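You operate a simulated robot arm through the tools that you are given. There is no shell and no other tool. Be economical: measure what you need, move in short steps, check, and stop when the job is done.

The job below is to be done with a simulated robot arm. You get a single attempt, and the scene is never put back.

## Task
Program the orange thermostat to a 25 C floor limit.
Fine: lay it on the setter's pad, switch on, set the limit dial, press SAVE once, switch off, put the thermostat back where it stood. Leave the probe dial at 10 kOHM.

The check looks at the end state, three seconds after you hand in, the way a careful person would. Anything else that was tipped, shoved, dropped, spilled or broken makes it a failure.

## Robot
A 7-joint arm with a two-finger parallel gripper, fixed in place. Base frame: the origin is at the foot of the arm, x ahead of it, y to its left, z up; the work surface is at about z = 88. Lengths are in cm, angles in degrees, forces in N, time in s.
With the tool pointing down near the work surface it reaches from about 24 to 68 cm from the base axis. Its first joint turns from -66.0 to 66.0 degrees. Payload 2.4 kg.
Tool frame: the origin (TCP) lies between the finger pads and is the grasp point; the fingertips stand 3 cm ahead of it; z points along the fingers, y is the line along which they close. Largest opening 9.4 cm; finger width 2.8, thickness 1; the body of the gripper, 5 by 9.6 cm, starts 5.5 cm behind the TCP.
Orientation is that of the tool frame in the base frame, as [roll, pitch, yaw] about the fixed x, y, z axes, in that order (R = Rz(yaw) Ry(pitch) Rx(roll)). With the fingers straight down and closing along the base's y, the tool's x points along the base's -x, its y along +y and its z along -z.

## Interface
- The arm moves only by the tool apply_moves. Its argument "rows" is a list of rows, each a list of 3 entries, a list of its own where there are three numbers: the shift along the tool's x, y, z in cm, then the turn, a rotation vector about the tool's x, y, z in degrees, then the finger opening in cm, from 0 to 9.4. In form: [[[tx, ty, tz], [ax, ay, az], gripper], ...]. A call has 1 to 10 rows; each row shifts and turns the commanded pose from where the row before left it, along the tool's axes as they then stand. A row lasts 0.2 s, in which the tool goes at most 5 cm and 8.6 degrees; a call with a longer step from one row to the next is refused whole, and so is a gripper value outside its range. Where a pose cannot be reached the arm comes as near as it can. A force on the tool above 40 N (or 10 N above the force at the start of the call, whichever is more), or a blocked arm, ends the call early, and 0.2 s more pass. The fingers move at their own pace (about 15.3 cm/s each) and stop on an object; they squeeze with about 27 N. The grip force told is the motor's: it shows also when the fingers shut on nothing. Time passes only in rows, and 0.2 s behind the last, so rows that do not move let the fingers close. It gives the time, the measured TCP pose, the force on the tool (base axes), the opening and the grip force at its end, in the units of the frame above (readings bear some noise), with the torque about the TCP (base axes, N m) and any sound that the robot's microphone picked up, and new pictures: "show" is both (left out), scene, wrist or none.
- Cameras (640 x 400 px; columns grow to the right, rows downward): "scene" is fixed at [4.99, 47.82, 146.22]; the picture's right is [-0.70, -0.71, 0.00], its down [-0.35, 0.35, -0.87] and it looks along [0.62, -0.61, -0.50] (base axes); focal length 330 px, centre (320, 200). "wrist" rides on the gripper at [7.6, 1.4, -10.3] in the tool frame; the picture's right is [-0.18, 0.98, 0.00], its down [-0.75, -0.14, -0.64] and it looks along [-0.63, -0.12, 0.77] (tool axes); focal length 243 px, centre (320, 200). There is no depth. A picture from a camera that has moved, and an enlarged one, comes with that camera's place and axes in the base frame and with its lens. The place of the scene camera against the robot may be out by one fixed shift of up to 1.2 cm in any direction.
- inspect(camera, box): a new picture of the part [left, top, right, bottom] of that camera's present view, enlarged. The clock stands still meanwhile.
- close_job(): hands the job in; it is judged then, once.

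Go step by step. Nothing tells you positions but the pictures and the camera data: compare them with the known pose of the tool, close in by small moves and look again before you grip or let go. The budget is 120 turns and 200 pictures, counting those below and the enlarged ones. Unless the task says otherwise, let go and move clear before handing in, and close with one line.

The tools are called after "Emit:" as a command line: name --argument value ..., lists and objects as JSON in quotes. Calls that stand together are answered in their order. apply_moves: Moves the arm, as the interface text tells. Its arguments: {"type":"object","properties":{"rows":{"type":"array","items":{"type":"array"}},"show":{"type":"string","enum":["both","scene","wrist","none"]}},"required":["rows"]} The other tools are called the same way: inspect (camera, box) takes an enlarged picture of a part of a camera's view; close_job () hands the job in.

At the start:

```text
time_s: 0.0
tcp_pos: [40.58, -12.84, 115.98]
tool_rot: [180.0, 0.0, -180.0]
contact_force: [0.1, 0.4, 0.5]
moment: [-0.01, 0.01, 0.0]
gripper_width: 9.37
grasp_force: 0.1
```

scene: 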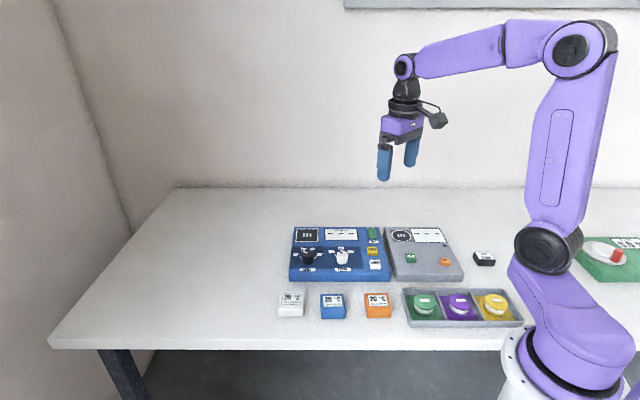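
wrist: 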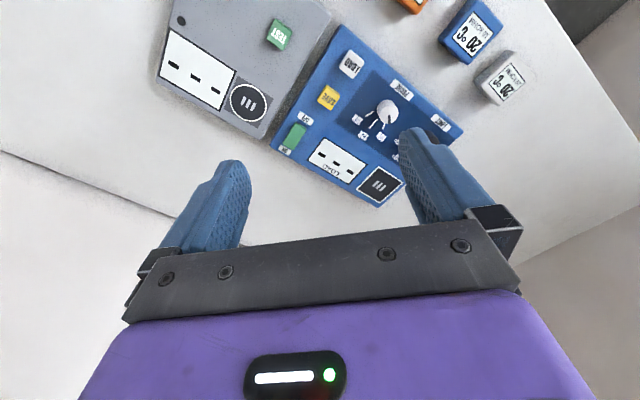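

I see a blue setter panel with two dials and buttons, a grey tester beside it, and three thermostats (white, blue, orange) in front. First I look closer.

Emit:
inspect --camera "scene" --box '[270, 210, 400, 330]'

Emit:
inspect --camera "wrist" --box '[260, 0, 540, 210]'

Emit:
inspect --camera "scene" --box '[380, 210, 530, 330]'

```text
3.33 times, centred on (335, 270) of scene
camera zoom: at [4.99, 47.82, 146.22], right [-0.7, -0.71, 0.0], down [-0.35, 0.35, -0.87], along [0.62, -0.61, -0.5], focal length 1098 px, centre (270, -33)
```

zoom: 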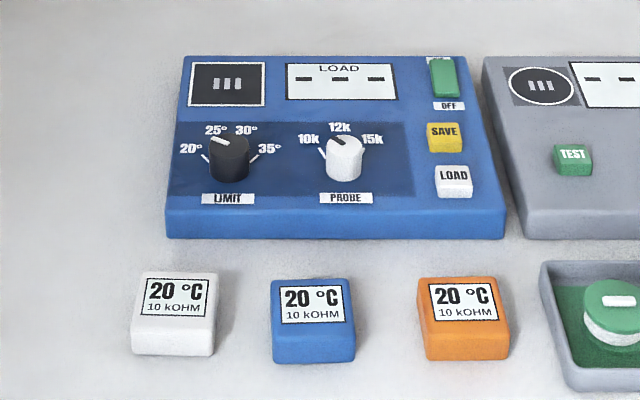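

```text
1.90 times, centred on (400, 105) of wrist
camera zoom: at [32.95, -11.47, 126.07], right [0.18, 0.98, 0.0], down [0.75, -0.14, 0.64], along [0.63, -0.12, -0.77], focal length 462 px, centre (168, 381)
```

zoom: 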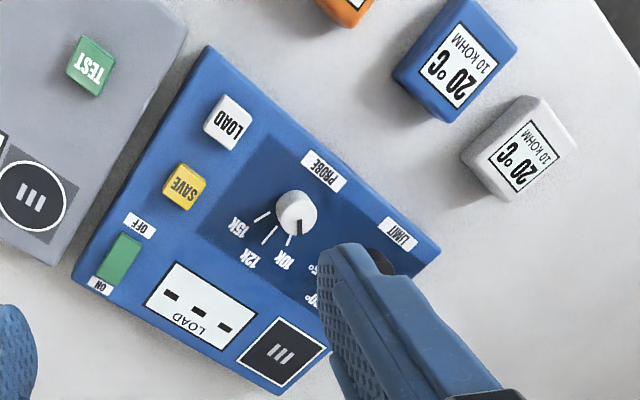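

```text
3.33 times, centred on (455, 270) of scene
camera zoom: at [4.99, 47.82, 146.22], right [-0.7, -0.71, 0.0], down [-0.35, 0.35, -0.87], along [0.62, -0.61, -0.5], focal length 1098 px, centre (-130, -33)
```

zoom: 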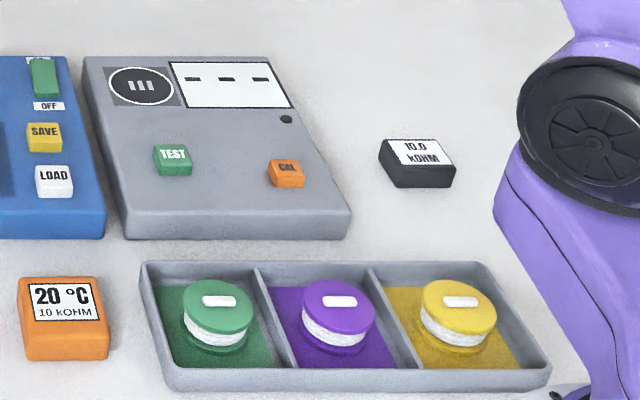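

I'll bring the wrist camera over the setter, with the tool turned 45° to line up with it, to read the dials and locate things.

Emit:
apply_moves --rows '[[[-0.6, 4.27, 1.6], [0, 0, 0], 9.4], [[-0.6, 4.27, 1.6], [0, 0, 0], 9.4], [[-0.6, 4.27, 1.6], [0, 0, 0], 9.4], [[-0.6, 4.27, 1.6], [0, 0, 0], 9.4], [[-0.6, 4.27, 1.6], [0, 0, 0], 9.4]]' --show "none"

Emit:
apply_moves --rows '[[[0, 0, 0], [0, 0, 7.5], 9.4], [[0, 0, 0], [0, 0, 7.5], 9.4], [[0, 0, 0], [0, 0, 7.5], 9.4], [[0, 0, 0], [0, 0, 7.5], 9.4], [[0, 0, 0], [0, 0, 7.5], 9.4], [[0, 0, 0], [0, 0, 7.5], 9.4], [[0, 0, 0], [0, 0, 0], 9.4]]'

```text
time_s: 1.2
tcp_pos: [43.36, 8.19, 108.09]
tool_rot: [179.9, 0.0, 179.9]
contact_force: [0.4, -0.4, 0.4]
moment: [0.0, 0.02, -0.03]
gripper_width: 9.42
grasp_force: 0.0
```

```text
time_s: 2.8
tcp_pos: [43.37, 8.63, 107.98]
tool_rot: [-180.0, 0.0, 134.9]
contact_force: [-0.5, 0.0, -0.1]
moment: [0.0, -0.02, -0.01]
gripper_width: 9.4
grasp_force: 0.1
camera wrist: at [39.11, 14.84, 118.13], right [0.83, 0.56, 0.0], down [0.43, -0.63, 0.64], along [0.36, -0.53, -0.77], focal length 243 px, centre (320, 200)
```

scene: 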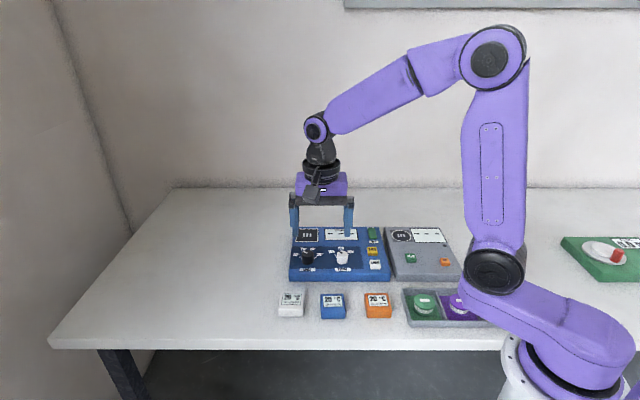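
wrist: 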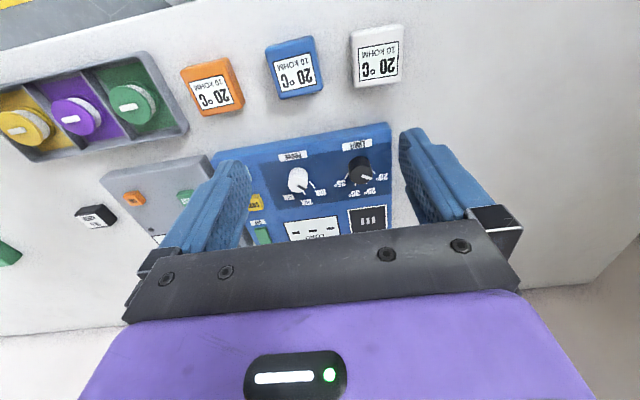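

Emit:
inspect --camera "wrist" --box '[230, 120, 410, 240]'

Emit:
inspect --camera "wrist" --box '[170, 30, 330, 130]'

```text
3.33 times, centred on (320, 180) of wrist
camera zoom: at [39.11, 14.84, 118.13], right [0.83, 0.56, 0.0], down [0.43, -0.63, 0.64], along [0.36, -0.53, -0.77], focal length 809 px, centre (320, 267)
```

zoom: 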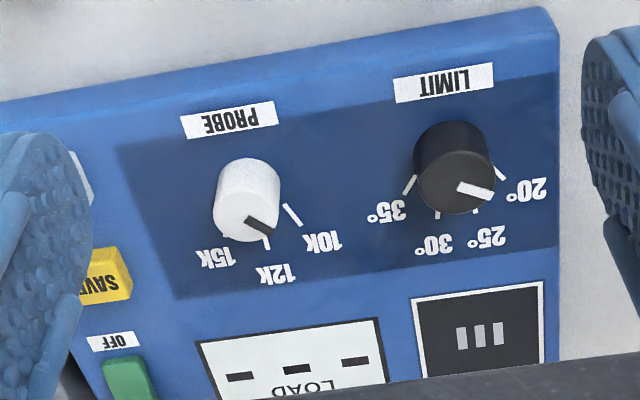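

```text
4.00 times, centred on (250, 80) of wrist
camera zoom: at [39.11, 14.84, 118.13], right [0.83, 0.56, 0.0], down [0.43, -0.63, 0.64], along [0.36, -0.53, -0.77], focal length 970 px, centre (600, 680)
```

zoom: 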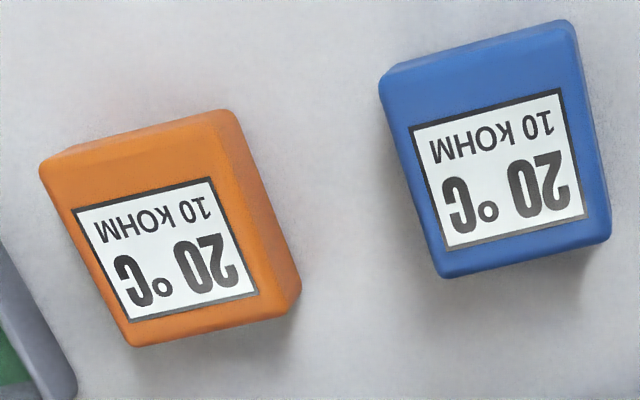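

The limit dial stands at 20°, the probe dial already at 10k. I take the orange thermostat to be at about (34, 2.3), turned 45°; I go above it to check before gripping.

Emit:
apply_moves --rows '[[[0.55, -2.78, 2.0], [0, 0, 0], 6.8], [[0.55, -2.78, 2.0], [0, 0, 0], 6.8], [[0.55, -2.78, 2.0], [0, 0, 0], 6.8], [[0.55, -2.78, 2.0], [0, 0, 0], 6.8], [[0, 0, 0], [0, 0, 0], 6.8]]'

```text
time_s: 4.0
tcp_pos: [34.4, 1.74, 99.94]
tool_rot: [179.9, 0.0, 135.1]
contact_force: [-0.3, 0.6, -0.5]
moment: [-0.02, 0.01, 0.04]
gripper_width: 6.78
grasp_force: 0.0
camera wrist: at [29.97, 8.18, 110.09], right [0.83, 0.56, 0.0], down [0.43, -0.63, 0.64], along [0.36, -0.53, -0.77], focal length 243 px, centre (320, 200)
```

scene: 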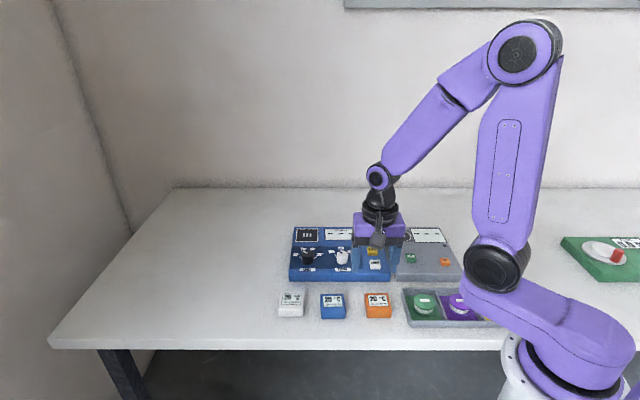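
wrist: 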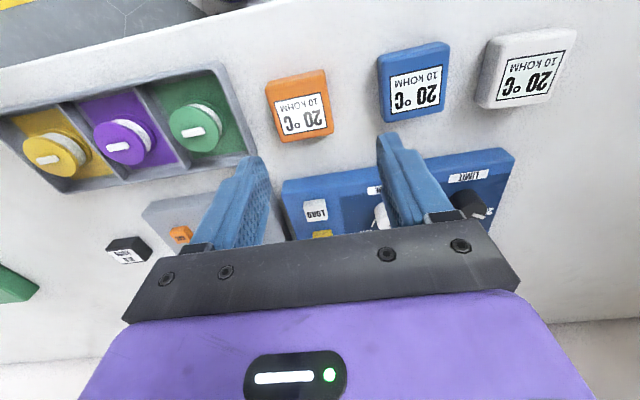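

Emit:
inspect --camera "wrist" --box '[220, 50, 380, 150]'

```text
4.00 times, centred on (300, 100) of wrist
camera zoom: at [29.97, 8.18, 110.09], right [0.83, 0.56, 0.0], down [0.43, -0.63, 0.64], along [0.36, -0.53, -0.77], focal length 970 px, centre (400, 600)
```

zoom: 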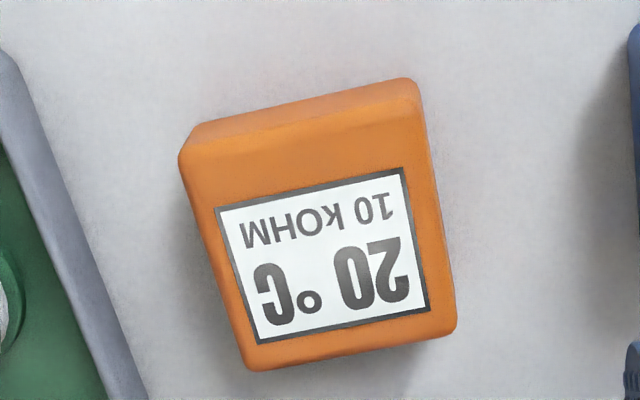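

The thermostat lies about 2 cm off from under the gripper, so I shift over it, come down a bit and look again.

Emit:
apply_moves --rows '[[[1.3, -1.2, 1.0], [0, 0, 0], 6.8], [[0, 0, 2.5], [0, 0, 0], 6.8], [[0, 0, 0], [0, 0, 0], 6.8]]'

Emit:
inspect --camera "wrist" --box '[220, 50, 420, 200]'

```text
time_s: 4.8
tcp_pos: [32.41, 1.98, 96.41]
tool_rot: [180.0, 0.1, 134.9]
contact_force: [1.1, 0.6, -0.3]
moment: [0.01, -0.02, 0.0]
gripper_width: 6.78
grasp_force: 0.1
out of reach, approached as far as the arm can: row 1
camera wrist: at [28.12, 8.3, 106.54], right [0.83, 0.56, 0.0], down [0.43, -0.63, 0.64], along [0.36, -0.53, -0.77], focal length 243 px, centre (320, 200)
```

scene: 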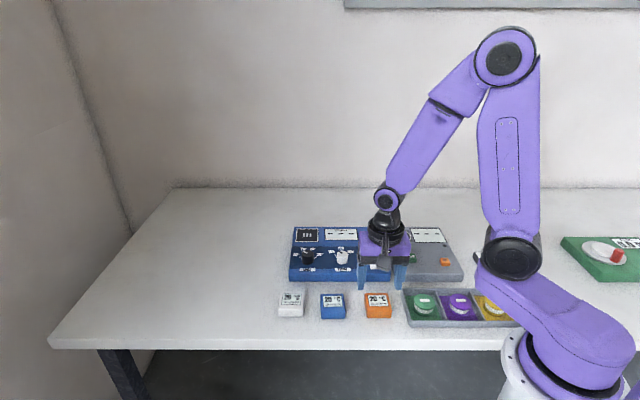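
wrist: 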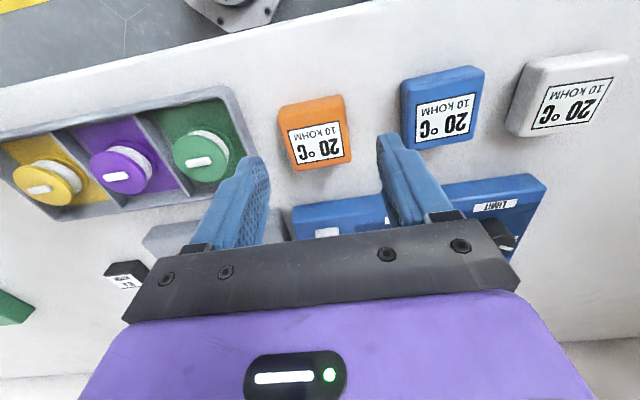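

```text
2.67 times, centred on (320, 125) of wrist
camera zoom: at [28.12, 8.3, 106.54], right [0.83, 0.56, 0.0], down [0.43, -0.63, 0.64], along [0.36, -0.53, -0.77], focal length 647 px, centre (320, 400)
```

zoom: 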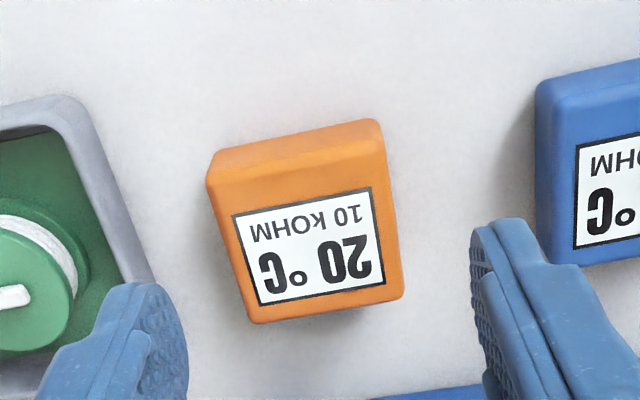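

Nearly centred. A small correction, a narrower opening to stay clear of the tray, then down and close.

Emit:
apply_moves --rows '[[[0.24, -0.22, 1.0], [0, 0, 0], 6.2], [[0, 0, 1.9], [0, 0, 0], 6.2], [[0, 0, 1.9], [0, 0, 0], 6.2], [[0, 0, 0], [0, 0, 0], 6.2]]'

Emit:
inspect --camera "wrist" --box '[220, 80, 420, 230]'

```text
time_s: 5.8
tcp_pos: [31.97, 2.09, 91.72]
tool_rot: [179.9, 0.0, 135.1]
contact_force: [0.0, 0.4, 0.0]
moment: [0.0, 0.01, -0.01]
gripper_width: 6.2
grasp_force: 0.0
camera wrist: at [27.52, 8.5, 101.84], right [0.83, 0.56, 0.0], down [0.43, -0.63, 0.64], along [0.36, -0.53, -0.77], focal length 243 px, centre (320, 200)
```

scene: 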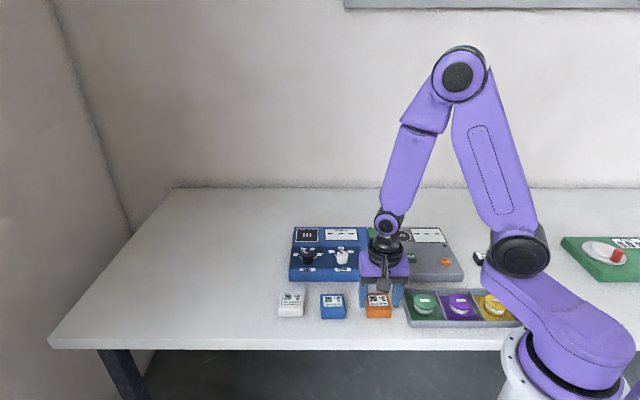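
wrist: 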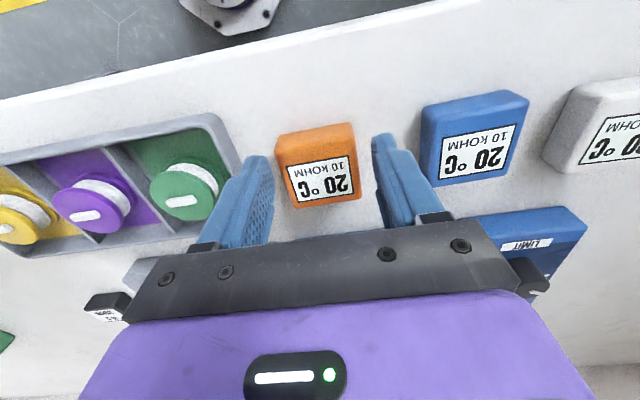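

```text
2.67 times, centred on (320, 155) of wrist
camera zoom: at [27.52, 8.5, 101.84], right [0.83, 0.56, 0.0], down [0.43, -0.63, 0.64], along [0.36, -0.53, -0.77], focal length 647 px, centre (320, 320)
```

zoom: 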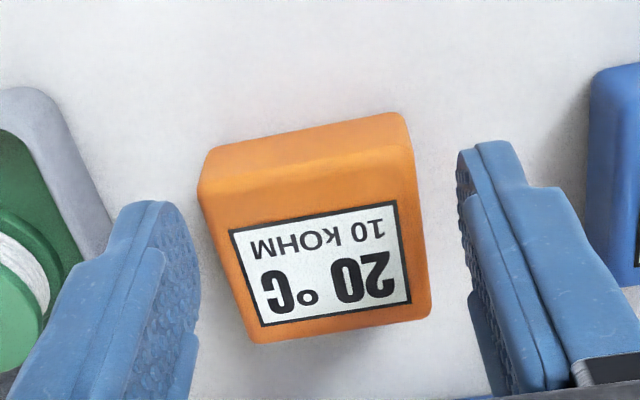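

Emit:
apply_moves --rows '[[[0.45, -0.18, 0.0], [0, 0, 0], 6.2], [[0, 0, 0], [0, 0, 0], 6.2], [[0, 0, 0], [0, 0, 0], 4.0], [[0, 0, 0], [0, 0, 0], 3.5], [[0, 0, 0], [0, 0, 0], 3.5]]' --show "wrist"

```text
time_s: 7.0
tcp_pos: [31.39, 2.27, 91.75]
tool_rot: [180.0, 0.0, 134.9]
contact_force: [-0.8, 0.6, -1.2]
moment: [0.02, 0.02, 0.03]
gripper_width: 3.49
grasp_force: 0.0
camera wrist: at [27.05, 8.74, 101.77], right [0.83, 0.56, 0.0], down [0.43, -0.63, 0.64], along [0.36, -0.53, -0.77], focal length 243 px, centre (320, 200)
```

wrist: 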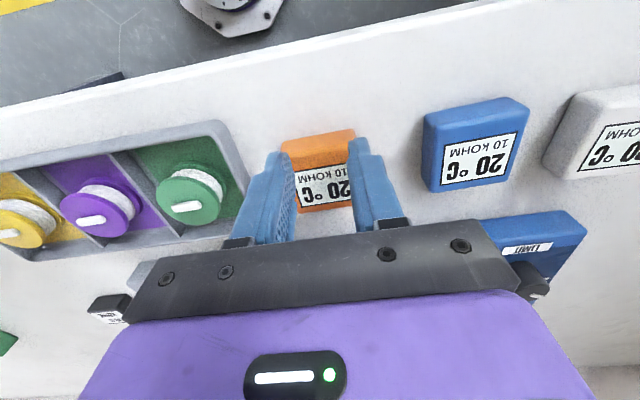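

The fingers closed above the thermostat: comparing the three wrist views, its top is at about z = 87.5, lower than I assumed, and its body centre near (33.0, 0.6). I open up, shift, and look again.

Emit:
apply_moves --rows '[[[0, 0, -0.5], [0, 0, 0], 7.0], [[-1.2, 0, 0], [0, 0, 0], 7.0], [[-1.0, 0, 0], [0, 0, 0], 7.0], [[0, 0, 0], [0, 0, 0], 7.0]]' --show "wrist"

Emit:
inspect --camera "wrist" --box '[220, 60, 420, 210]'

Emit:
inspect --camera "scene" --box '[330, 210, 450, 330]'

```text
time_s: 8.0
tcp_pos: [33.09, 0.86, 92.04]
tool_rot: [-180.0, 0.1, 135.0]
contact_force: [0.0, -0.8, -0.3]
moment: [0.0, -0.01, -0.01]
gripper_width: 7.0
grasp_force: 0.1
camera wrist: at [28.6, 7.34, 102.16], right [0.83, 0.56, 0.0], down [0.43, -0.63, 0.64], along [0.36, -0.53, -0.77], focal length 243 px, centre (320, 200)
```

wrist: 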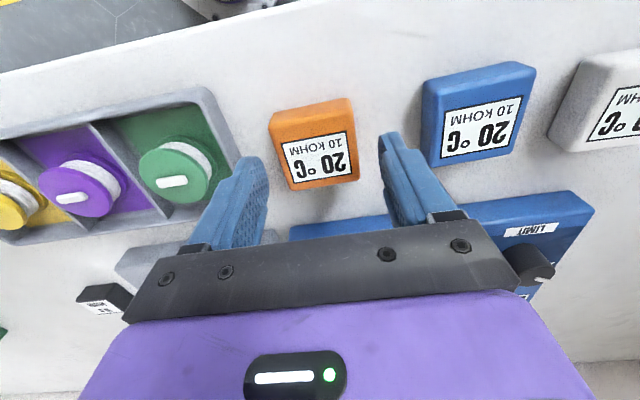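

```text
2.67 times, centred on (320, 135) of wrist
camera zoom: at [28.6, 7.34, 102.16], right [0.83, 0.56, 0.0], down [0.43, -0.63, 0.64], along [0.36, -0.53, -0.77], focal length 647 px, centre (320, 373)
```

zoom: 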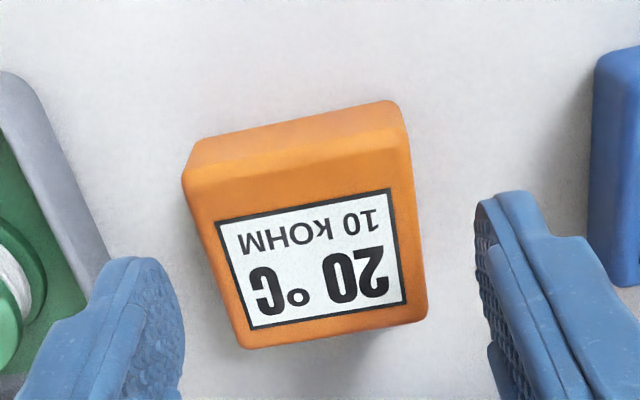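

```text
3.33 times, centred on (390, 270) of scene
camera zoom: at [4.99, 47.82, 146.22], right [-0.7, -0.71, 0.0], down [-0.35, 0.35, -0.87], along [0.62, -0.61, -0.5], focal length 1098 px, centre (87, -33)
```

zoom: 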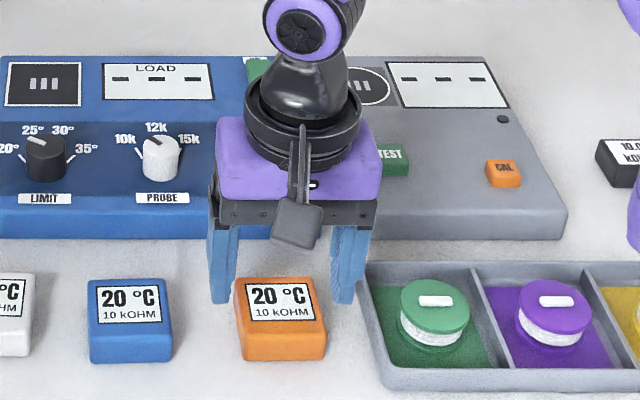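

The gripper is now centred over the thermostat with clearance on both sides. I go down in small steps watching the force.

Emit:
apply_moves --rows '[[[0, 0, 1.0], [0, 0, 0], 7.0], [[0, 0, 0.8], [0, 0, 0], 7.0], [[0, 0, 0.7], [0, 0, 0], 7.0], [[0, 0, 0.5], [0, 0, 0], 7.0], [[0, 0, 0], [0, 0, 0], 7.0]]'

Emit:
inspect --camera "wrist" --box '[220, 80, 420, 230]'

Emit:
inspect --camera "scene" --box '[330, 230, 430, 330]'

```text
time_s: 9.2
tcp_pos: [33.23, 0.93, 89.1]
tool_rot: [180.0, 0.1, 135.0]
contact_force: [-0.3, 0.5, -1.0]
moment: [-0.01, 0.02, 0.0]
gripper_width: 7.0
grasp_force: 0.0
camera wrist: at [28.84, 7.28, 99.32], right [0.83, 0.56, 0.0], down [0.43, -0.63, 0.64], along [0.36, -0.53, -0.77], focal length 243 px, centre (320, 200)
```

scene: 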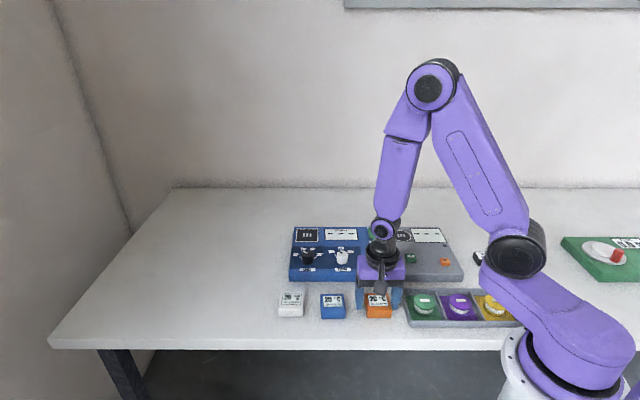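
wrist: 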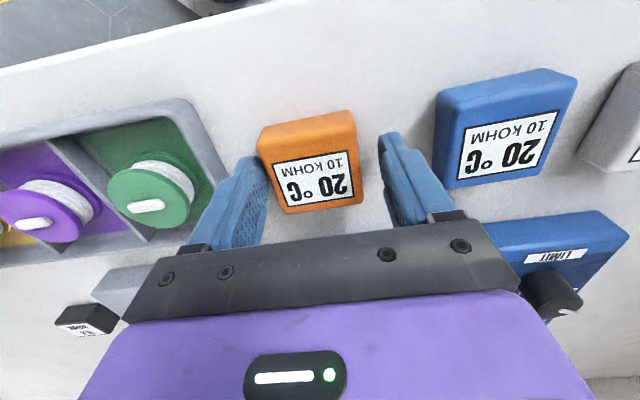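

```text
2.67 times, centred on (320, 155) of wrist
camera zoom: at [28.84, 7.28, 99.32], right [0.83, 0.56, 0.0], down [0.43, -0.63, 0.64], along [0.36, -0.53, -0.77], focal length 647 px, centre (320, 320)
```

zoom: 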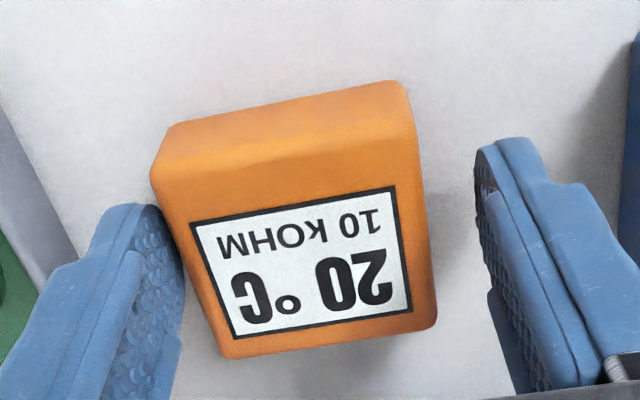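

```text
4.00 times, centred on (380, 280) of scene
camera zoom: at [4.99, 47.82, 146.22], right [-0.7, -0.71, 0.0], down [-0.35, 0.35, -0.87], along [0.62, -0.61, -0.5], focal length 1318 px, centre (80, -120)
```

zoom: 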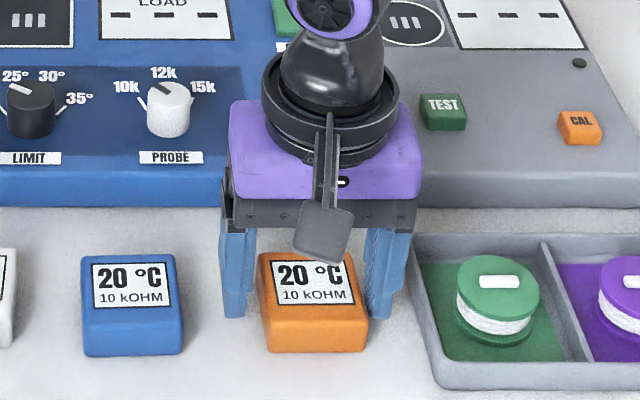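

Emit:
apply_moves --rows '[[[0.2, -0.4, 0.0], [0, 0, 0], 7.0], [[0, 0, 0.3], [0, 0, 0], 7.0], [[0, 0, 0.3], [0, 0, 0], 7.0], [[0, 0, 0], [0, 0, 0], 7.0]]' --show "wrist"

Emit:
inspect --camera "wrist" --box '[220, 80, 420, 230]'

```text
time_s: 10.2
tcp_pos: [32.76, 0.8, 88.46]
tool_rot: [-180.0, 0.0, 135.0]
contact_force: [0.2, -0.5, 0.4]
moment: [0.02, 0.0, 0.03]
gripper_width: 7.02
grasp_force: 0.1
camera wrist: at [28.31, 7.18, 98.64], right [0.83, 0.56, 0.0], down [0.43, -0.63, 0.64], along [0.36, -0.53, -0.77], focal length 243 px, centre (320, 200)
```

wrist: 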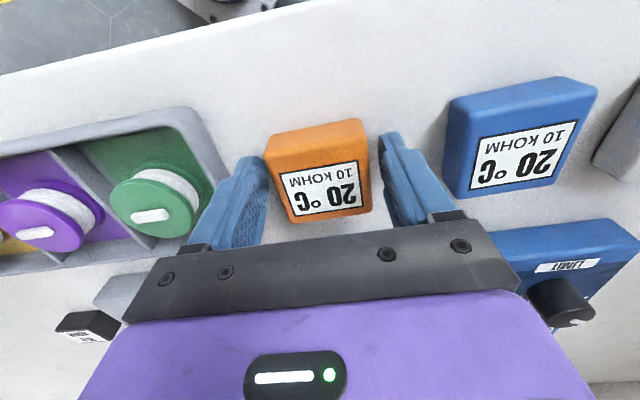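

```text
2.67 times, centred on (320, 155) of wrist
camera zoom: at [28.31, 7.18, 98.64], right [0.83, 0.56, 0.0], down [0.43, -0.63, 0.64], along [0.36, -0.53, -0.77], focal length 647 px, centre (320, 320)
```

zoom: 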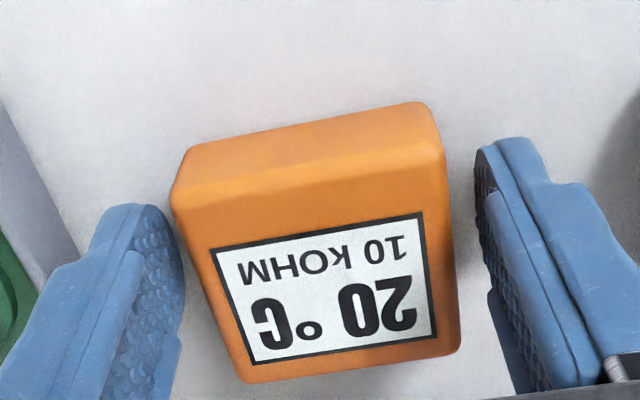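

Emit:
apply_moves --rows '[[[0, 0, 0], [0, 0, 0], 5.8], [[0, 0, 0], [0, 0, 0], 5.3], [[0, 0, 0], [0, 0, 0], 4.8], [[0, 0, 0], [0, 0, 0], 4.3], [[0, 0, 0], [0, 0, 0], 4.3]]' --show "both"

```text
time_s: 11.4
tcp_pos: [32.63, 0.74, 88.46]
tool_rot: [-180.0, 0.0, 135.0]
contact_force: [0.7, 0.2, 0.7]
moment: [0.05, 0.03, 0.02]
gripper_width: 5.54
grasp_force: 27.2
camera wrist: at [28.32, 7.18, 98.65], right [0.83, 0.56, 0.0], down [0.43, -0.63, 0.64], along [0.36, -0.53, -0.77], focal length 243 px, centre (320, 200)
```

scene: 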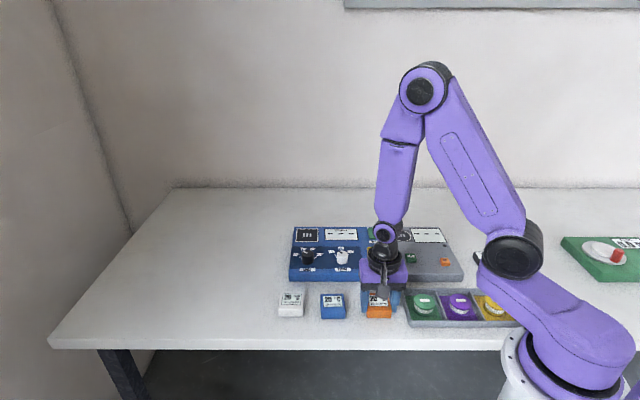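
wrist: 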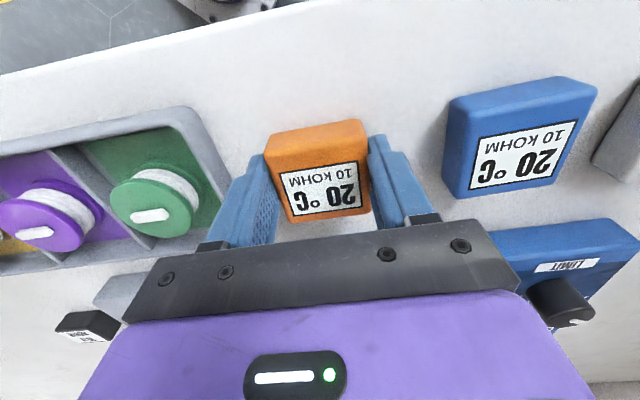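

Gripped (5.5 cm wide) with TCP at about (32.70, 0.82, 88.35), which I note for putting it back. I lift it and carry it high towards the pad, near (63, -5.4).

Emit:
apply_moves --rows '[[[0, 0, -1.0], [0, 0, 0], 4.3], [[0, 0, -3.0], [0, 0, 0], 4.3], [[0, 0, -4.0], [0, 0, 0], 4.3], [[0, 0, -3.0], [0, 0, 0], 4.3], [[0, 0, 0], [0, 0, 0], 4.3]]' --show "wrist"

Emit:
apply_moves --rows '[[[-3.22, 2.13, 0], [0, 0, 0], 4.3], [[-3.22, 2.13, 0], [0, 0, 0], 4.3], [[-3.22, 2.13, 0], [0, 0, 0], 4.3], [[-3.22, 2.13, 0], [0, 0, 0], 4.3], [[-3.22, 2.13, 0], [0, 0, 0], 4.3], [[-3.22, 2.13, 0], [0, 0, 0], 4.3], [[-3.22, 2.13, 0], [0, 0, 0], 4.3], [[-3.22, 2.13, 0], [0, 0, 0], 4.3], [[0, 0, 0], [0, 0, 0], 4.3]]' --show "both"

Emit:
inspect --camera "wrist" --box '[200, 30, 440, 210]'

Emit:
inspect --camera "scene" --box '[270, 190, 390, 290]'

```text
time_s: 12.6
tcp_pos: [32.91, 0.68, 99.61]
tool_rot: [-180.0, 0.0, 135.0]
contact_force: [-0.3, 0.2, -1.0]
moment: [-0.02, 0.03, -0.03]
gripper_width: 5.54
grasp_force: 27.3
camera wrist: at [28.5, 7.07, 109.71], right [0.83, 0.56, 0.0], down [0.43, -0.63, 0.64], along [0.36, -0.53, -0.77], focal length 243 px, centre (320, 200)
```

wrist: 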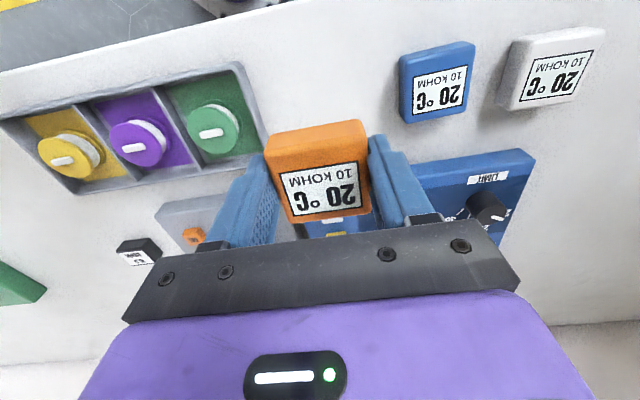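

```text
time_s: 14.6
tcp_pos: [62.96, -5.63, 99.73]
tool_rot: [180.0, -0.1, 135.0]
contact_force: [0.0, 0.1, -1.4]
moment: [0.02, 0.03, 0.01]
gripper_width: 5.55
grasp_force: 26.8
camera wrist: at [58.7, 0.92, 109.82], right [0.83, 0.56, 0.0], down [0.43, -0.63, 0.64], along [0.36, -0.53, -0.77], focal length 243 px, centre (320, 200)
```

scene: 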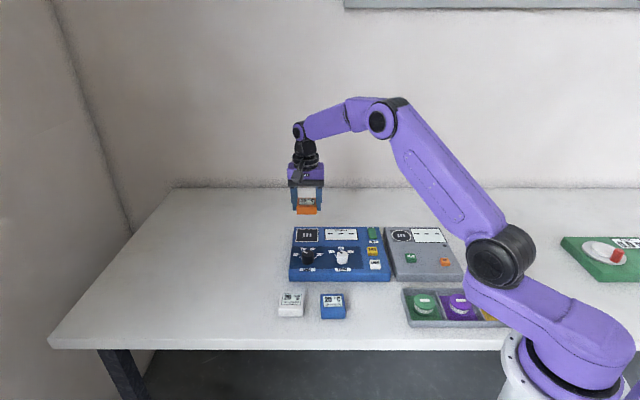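
wrist: 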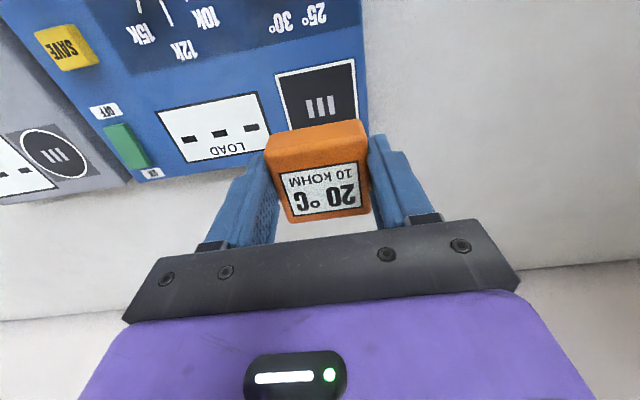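

```text
2.22 times, centred on (320, 120) of wrist
camera zoom: at [58.7, 0.92, 109.82], right [0.83, 0.56, 0.0], down [0.43, -0.63, 0.64], along [0.36, -0.53, -0.77], focal length 539 px, centre (320, 378)
```

zoom: 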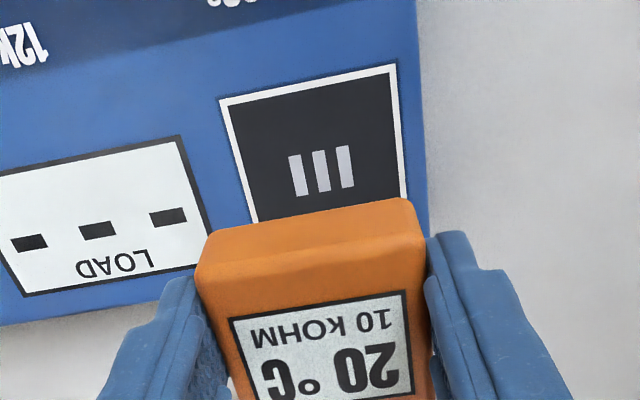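

```text
4.00 times, centred on (330, 240) of scene
camera zoom: at [4.99, 47.82, 146.22], right [-0.7, -0.71, 0.0], down [-0.35, 0.35, -0.87], along [0.62, -0.61, -0.5], focal length 1318 px, centre (280, 40)
```

zoom: 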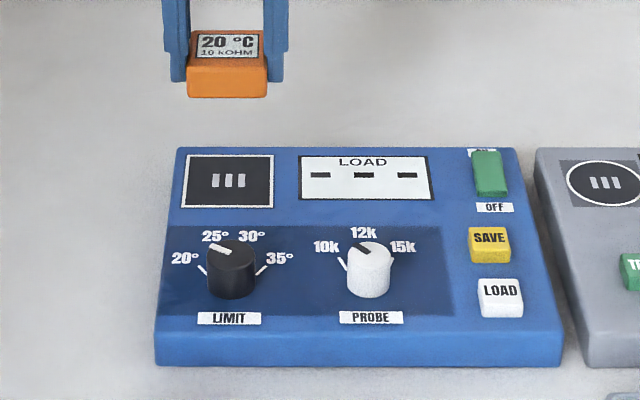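

The pad is right under the thermostat to within a couple of mm. I come down close and check.

Emit:
apply_moves --rows '[[[0.1, 0.03, 3.0], [0, 0, 0], 4.3], [[0, 0, 2.8], [0, 0, 0], 4.3], [[0, 0, 0], [0, 0, 0], 4.3]]' --show "wrist"

Emit:
inspect --camera "wrist" --box '[200, 50, 440, 230]'

Emit:
inspect --camera "scene" --box '[270, 190, 390, 290]'

```text
time_s: 15.4
tcp_pos: [62.85, -5.44, 93.92]
tool_rot: [180.0, 0.0, 135.0]
contact_force: [-0.1, 0.1, -1.2]
moment: [0.01, 0.02, -0.01]
gripper_width: 5.51
grasp_force: 26.9
camera wrist: at [58.42, 0.97, 104.07], right [0.83, 0.56, 0.0], down [0.43, -0.63, 0.64], along [0.36, -0.53, -0.77], focal length 243 px, centre (320, 200)
```

wrist: 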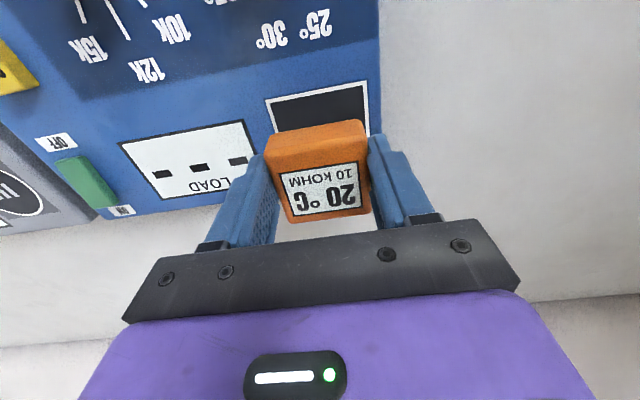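

```text
2.22 times, centred on (320, 140) of wrist
camera zoom: at [58.42, 0.97, 104.07], right [0.83, 0.56, 0.0], down [0.43, -0.63, 0.64], along [0.36, -0.53, -0.77], focal length 539 px, centre (320, 333)
```

zoom: 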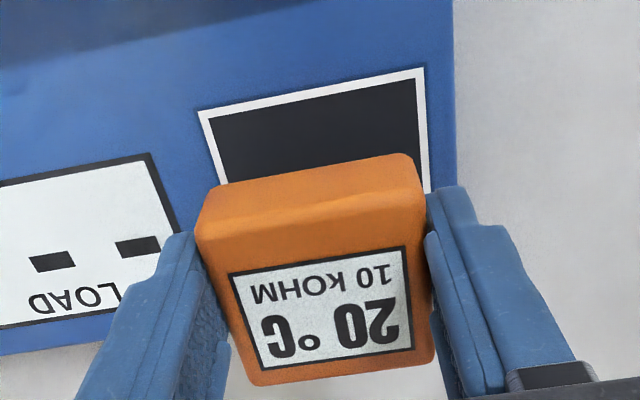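

```text
4.00 times, centred on (330, 240) of scene
camera zoom: at [4.99, 47.82, 146.22], right [-0.7, -0.71, 0.0], down [-0.35, 0.35, -0.87], along [0.62, -0.61, -0.5], focal length 1318 px, centre (280, 40)
```

zoom: 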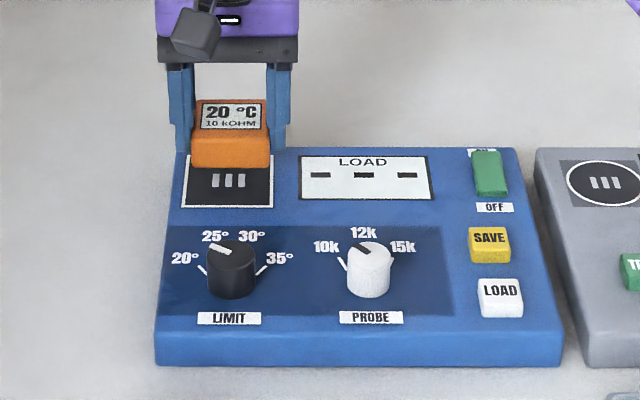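

Emit:
apply_moves --rows '[[[0, 0.22, 1.0], [0, 0, 0], 4.3], [[0, 0, 0.6], [0, 0, 0], 4.3], [[0, 0, 0.3], [0, 0, 0], 4.3], [[0, 0, 0.2], [0, 0, 0], 4.3], [[0, 0, 0], [0, 0, 0], 4.3]]' --show "wrist"

Emit:
inspect --camera "scene" --box '[280, 200, 350, 260]'

```text
time_s: 16.6
tcp_pos: [63.16, -5.22, 91.74]
tool_rot: [180.0, 0.1, 135.0]
contact_force: [-0.4, 0.2, -0.9]
moment: [0.0, -0.01, 0.01]
gripper_width: 5.53
grasp_force: 27.2
camera wrist: at [58.71, 1.24, 101.81], right [0.83, 0.56, 0.0], down [0.43, -0.63, 0.64], along [0.36, -0.53, -0.77], focal length 243 px, centre (320, 200)
```

wrist: 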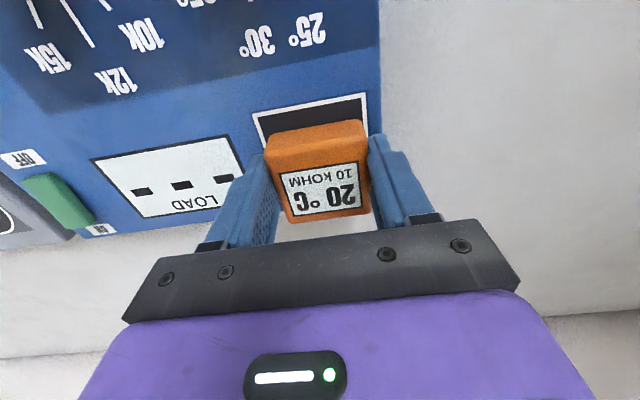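

```text
6.67 times, centred on (315, 230) of scene
camera zoom: at [4.99, 47.82, 146.22], right [-0.7, -0.71, 0.0], down [-0.35, 0.35, -0.87], along [0.62, -0.61, -0.5], focal length 2196 px, centre (353, 0)
```

zoom: 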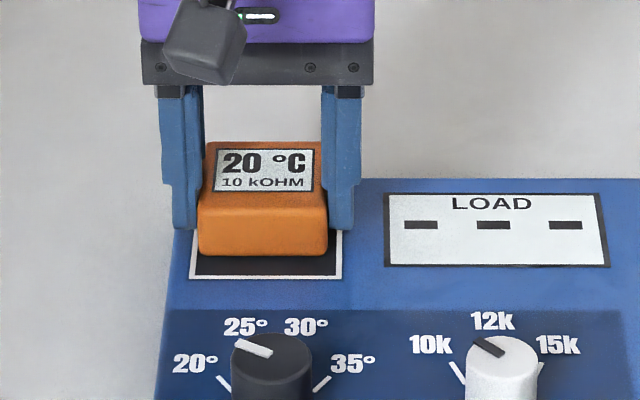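

Emit:
apply_moves --rows '[[[0, 0, 0.2], [0, 0, 0], 4.3], [[0, 0, 0.2], [0, 0, 0], 4.3], [[0, 0, 0.15], [0, 0, 0], 4.3], [[0, 0, 0], [0, 0, 0], 4.3]]' --show "none"

Emit:
inspect --camera "scene" --box '[280, 200, 350, 260]'

```text
time_s: 17.6
tcp_pos: [63.1, -5.27, 91.24]
tool_rot: [179.9, 0.2, 135.0]
contact_force: [-2.1, 1.3, 22.1]
moment: [-0.02, 0.11, 0.02]
gripper_width: 5.55
grasp_force: 27.0
```

```text
6.67 times, centred on (315, 230) of scene
camera zoom: at [4.93, 47.83, 146.22], right [-0.7, -0.71, 0.0], down [-0.35, 0.35, -0.87], along [0.62, -0.61, -0.5], focal length 2196 px, centre (353, 0)
```

zoom: 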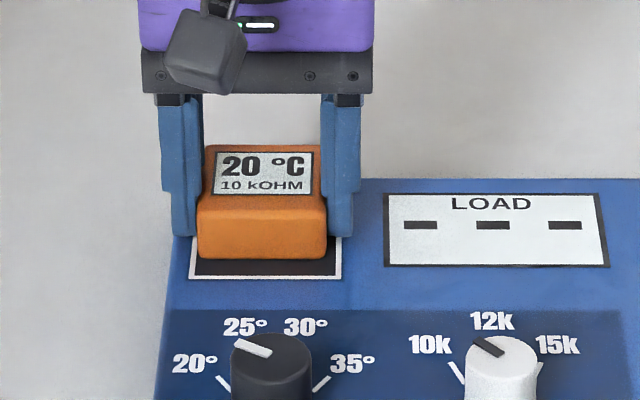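

It touches the pad, but sits about half a centimetre towards the back; I lift slightly, shift it forward and set it down again.

Emit:
apply_moves --rows '[[[0, 0, -0.8], [0, 0, 0], 4.3], [[0.55, -0.1, 0], [0, 0, 0], 4.3], [[0, 0, 0.4], [0, 0, 0], 4.3], [[0, 0, 0.25], [0, 0, 0], 4.3], [[0, 0, 0], [0, 0, 0], 4.3]]' --show "wrist"

Emit:
inspect --camera "scene" --box '[280, 200, 350, 260]'

```text
time_s: 18.8
tcp_pos: [62.75, -4.97, 91.4]
tool_rot: [179.9, 0.0, 134.9]
contact_force: [-0.7, 0.2, 1.9]
moment: [0.02, -0.11, -0.01]
gripper_width: 5.53
grasp_force: 27.3
camera wrist: at [58.29, 1.42, 101.39], right [0.83, 0.56, 0.0], down [0.43, -0.63, 0.64], along [0.36, -0.53, -0.77], focal length 243 px, centre (320, 200)
```

wrist: 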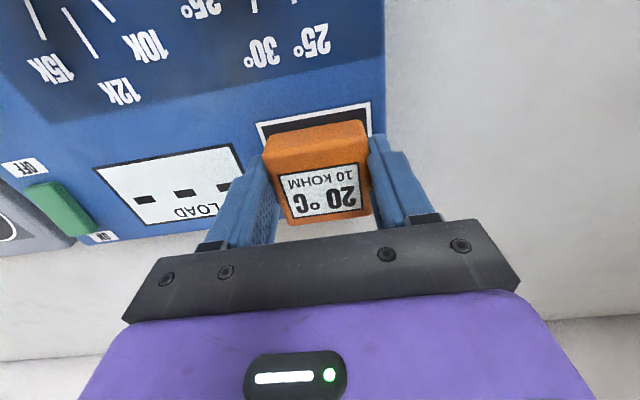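

```text
6.67 times, centred on (315, 230) of scene
camera zoom: at [4.98, 47.82, 146.22], right [-0.7, -0.71, 0.0], down [-0.35, 0.35, -0.87], along [0.62, -0.61, -0.5], focal length 2196 px, centre (353, 0)
```

zoom: 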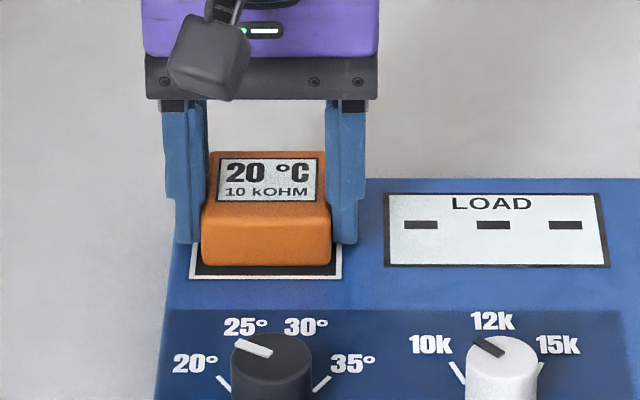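

Emit:
apply_moves --rows '[[[0, 0, 0.05], [0, 0, 0], 6.2], [[0, 0, 0], [0, 0, 0], 7.0], [[0, 0, 0], [0, 0, 0], 7.0], [[0, 0, -3], [0, 0, 0], 7.0], [[0, 0, -4], [0, 0, 0], 7.0], [[0, 0, -3], [0, 0, 0], 7.0], [[0, 0, 0], [0, 0, 0], 7.0]]' --show "wrist"

Emit:
inspect --camera "scene" --box '[280, 200, 400, 290]'

Emit:
inspect --camera "wrist" --box '[60, 0, 400, 210]'

```text
time_s: 20.4
tcp_pos: [62.54, -4.96, 101.51]
tool_rot: [180.0, 0.0, 135.1]
contact_force: [-0.1, -0.6, -0.2]
moment: [-0.01, 0.02, 0.03]
gripper_width: 7.02
grasp_force: 0.0
camera wrist: at [58.17, 1.54, 111.6], right [0.83, 0.56, 0.0], down [0.43, -0.63, 0.64], along [0.36, -0.53, -0.77], focal length 243 px, centre (320, 200)
```

wrist: 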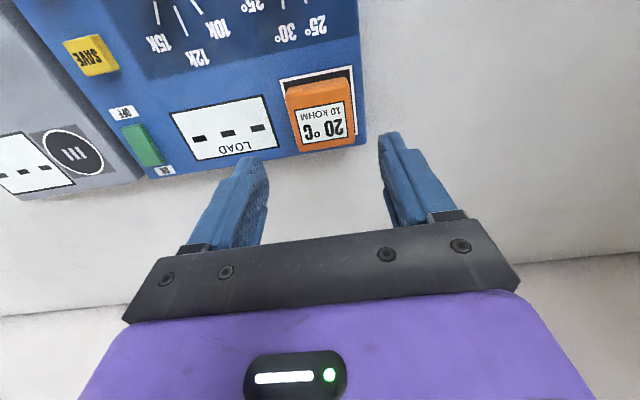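

```text
4.44 times, centred on (340, 245) of scene
camera zoom: at [4.99, 47.82, 146.22], right [-0.7, -0.71, 0.0], down [-0.35, 0.35, -0.87], along [0.62, -0.61, -0.5], focal length 1464 px, centre (231, 0)
```

zoom: 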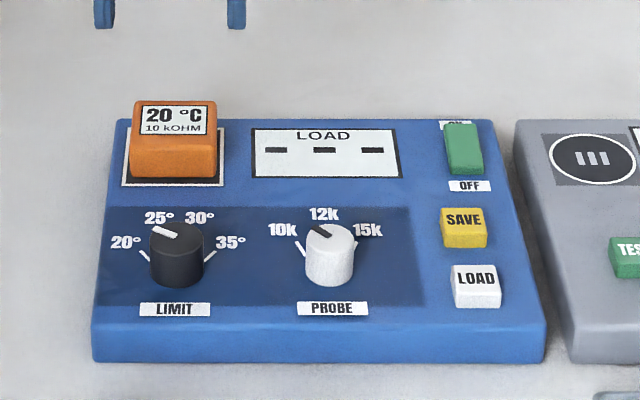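

```text
1.88 times, centred on (230, 105) of wrist
camera zoom: at [58.17, 1.54, 111.6], right [0.83, 0.56, 0.0], down [0.43, -0.63, 0.64], along [0.36, -0.53, -0.77], focal length 457 px, centre (489, 379)
```

zoom: 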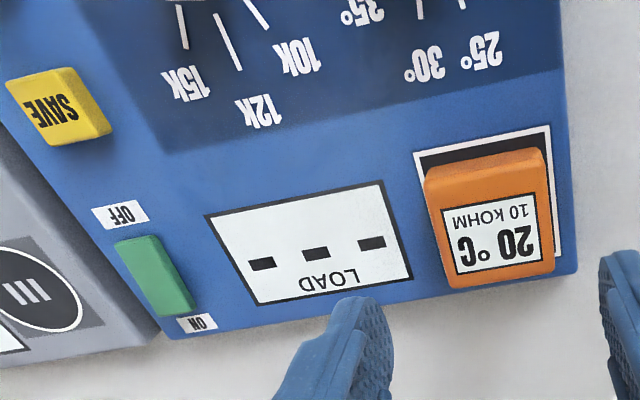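

The thermostat lies on the pad. The switch is a green rocker with its ON end raised, near (50.6, -19.6); I close the fingers and go above that end.

Emit:
apply_moves --rows '[[[-0.66, -3.78, 0], [0, 0, 0], 0], [[-0.66, -3.78, 0], [0, 0, 0], 0], [[-0.66, -3.78, 0], [0, 0, 0], 0], [[-0.66, -3.78, 1], [0, 0, 0], 0], [[-0.66, -3.78, 1], [0, 0, 0], 0], [[0, 0, 3], [0, 0, 0], 0], [[0, 0, 0], [0, 0, 0], 0]]' --show "wrist"

Emit:
inspect --camera "wrist" --box '[240, 50, 420, 200]'

Emit:
inspect --camera "scene" --box '[340, 200, 420, 260]'

```text
time_s: 22.0
tcp_pos: [51.38, -20.48, 96.39]
tool_rot: [180.0, 0.0, 134.9]
contact_force: [0.8, 0.5, 1.2]
moment: [-0.02, 0.02, 0.01]
gripper_width: 0.03
grasp_force: 27.4
camera wrist: at [47.04, -14.05, 106.41], right [0.83, 0.56, 0.0], down [0.43, -0.63, 0.64], along [0.36, -0.53, -0.77], focal length 243 px, centre (320, 200)
```

wrist: 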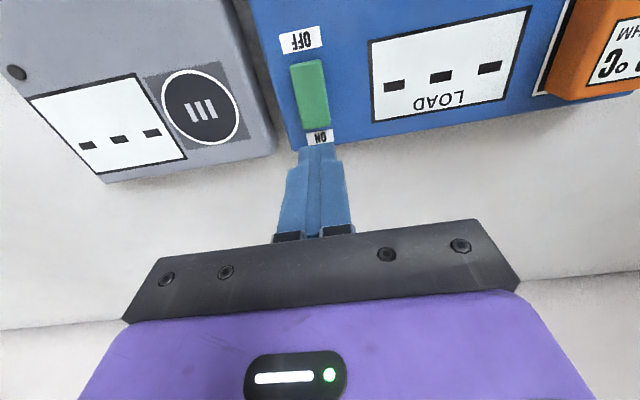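

```text
2.67 times, centred on (330, 125) of wrist
camera zoom: at [47.04, -14.05, 106.41], right [0.83, 0.56, 0.0], down [0.43, -0.63, 0.64], along [0.36, -0.53, -0.77], focal length 647 px, centre (293, 400)
```

zoom: 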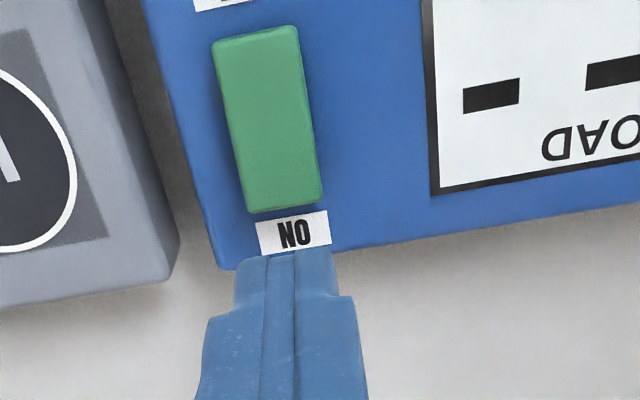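

```text
6.67 times, centred on (380, 230) of scene
camera zoom: at [4.99, 47.82, 146.22], right [-0.7, -0.71, 0.0], down [-0.35, 0.35, -0.87], along [0.62, -0.61, -0.5], focal length 2196 px, centre (-80, 0)
```

zoom: 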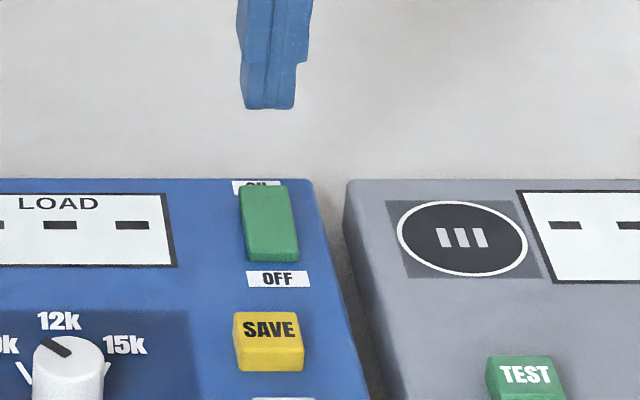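

Emit:
apply_moves --rows '[[[0.48, -0.25, 0], [0, 0, 0], 0], [[0, 0, 2.5], [0, 0, 0], 0], [[0, 0, 1.2], [0, 0, 0], 0], [[0, 0, 0.4], [0, 0, 0], 0], [[0, 0, 0.3], [0, 0, 0], 0], [[0, 0, 0.2], [0, 0, 0], 0], [[0, 0, 0.0], [0, 0, 0], 0]]' --show "none"

Emit:
inspect --camera "scene" --box '[340, 200, 420, 260]'

Emit:
inspect --camera "wrist" --box '[240, 50, 420, 200]'

```text
time_s: 23.6
tcp_pos: [51.2, -20.31, 91.86]
tool_rot: [179.8, 0.1, 135.0]
contact_force: [-4.8, 1.6, 25.2]
moment: [0.33, 0.41, 0.01]
gripper_width: 0.02
grasp_force: 26.7
```

```text
6.67 times, centred on (380, 230) of scene
camera zoom: at [4.93, 47.84, 146.21], right [-0.7, -0.71, 0.0], down [-0.35, 0.35, -0.87], along [0.62, -0.61, -0.5], focal length 2196 px, centre (-80, 0)
```

zoom: 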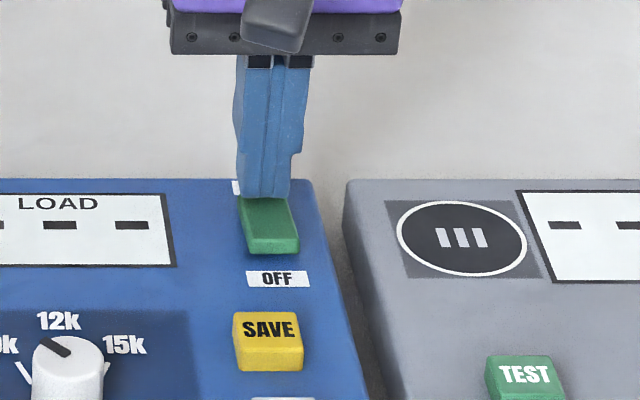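

```text
2.67 times, centred on (330, 125) of wrist
camera zoom: at [46.73, -13.95, 101.9], right [0.83, 0.56, 0.0], down [0.43, -0.63, 0.64], along [0.36, -0.53, -0.77], focal length 647 px, centre (293, 400)
```

zoom: 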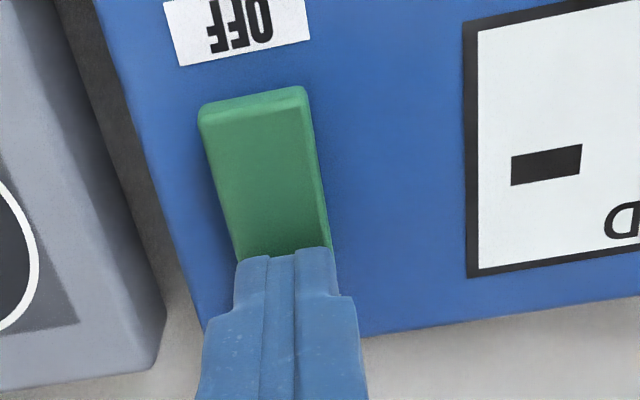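

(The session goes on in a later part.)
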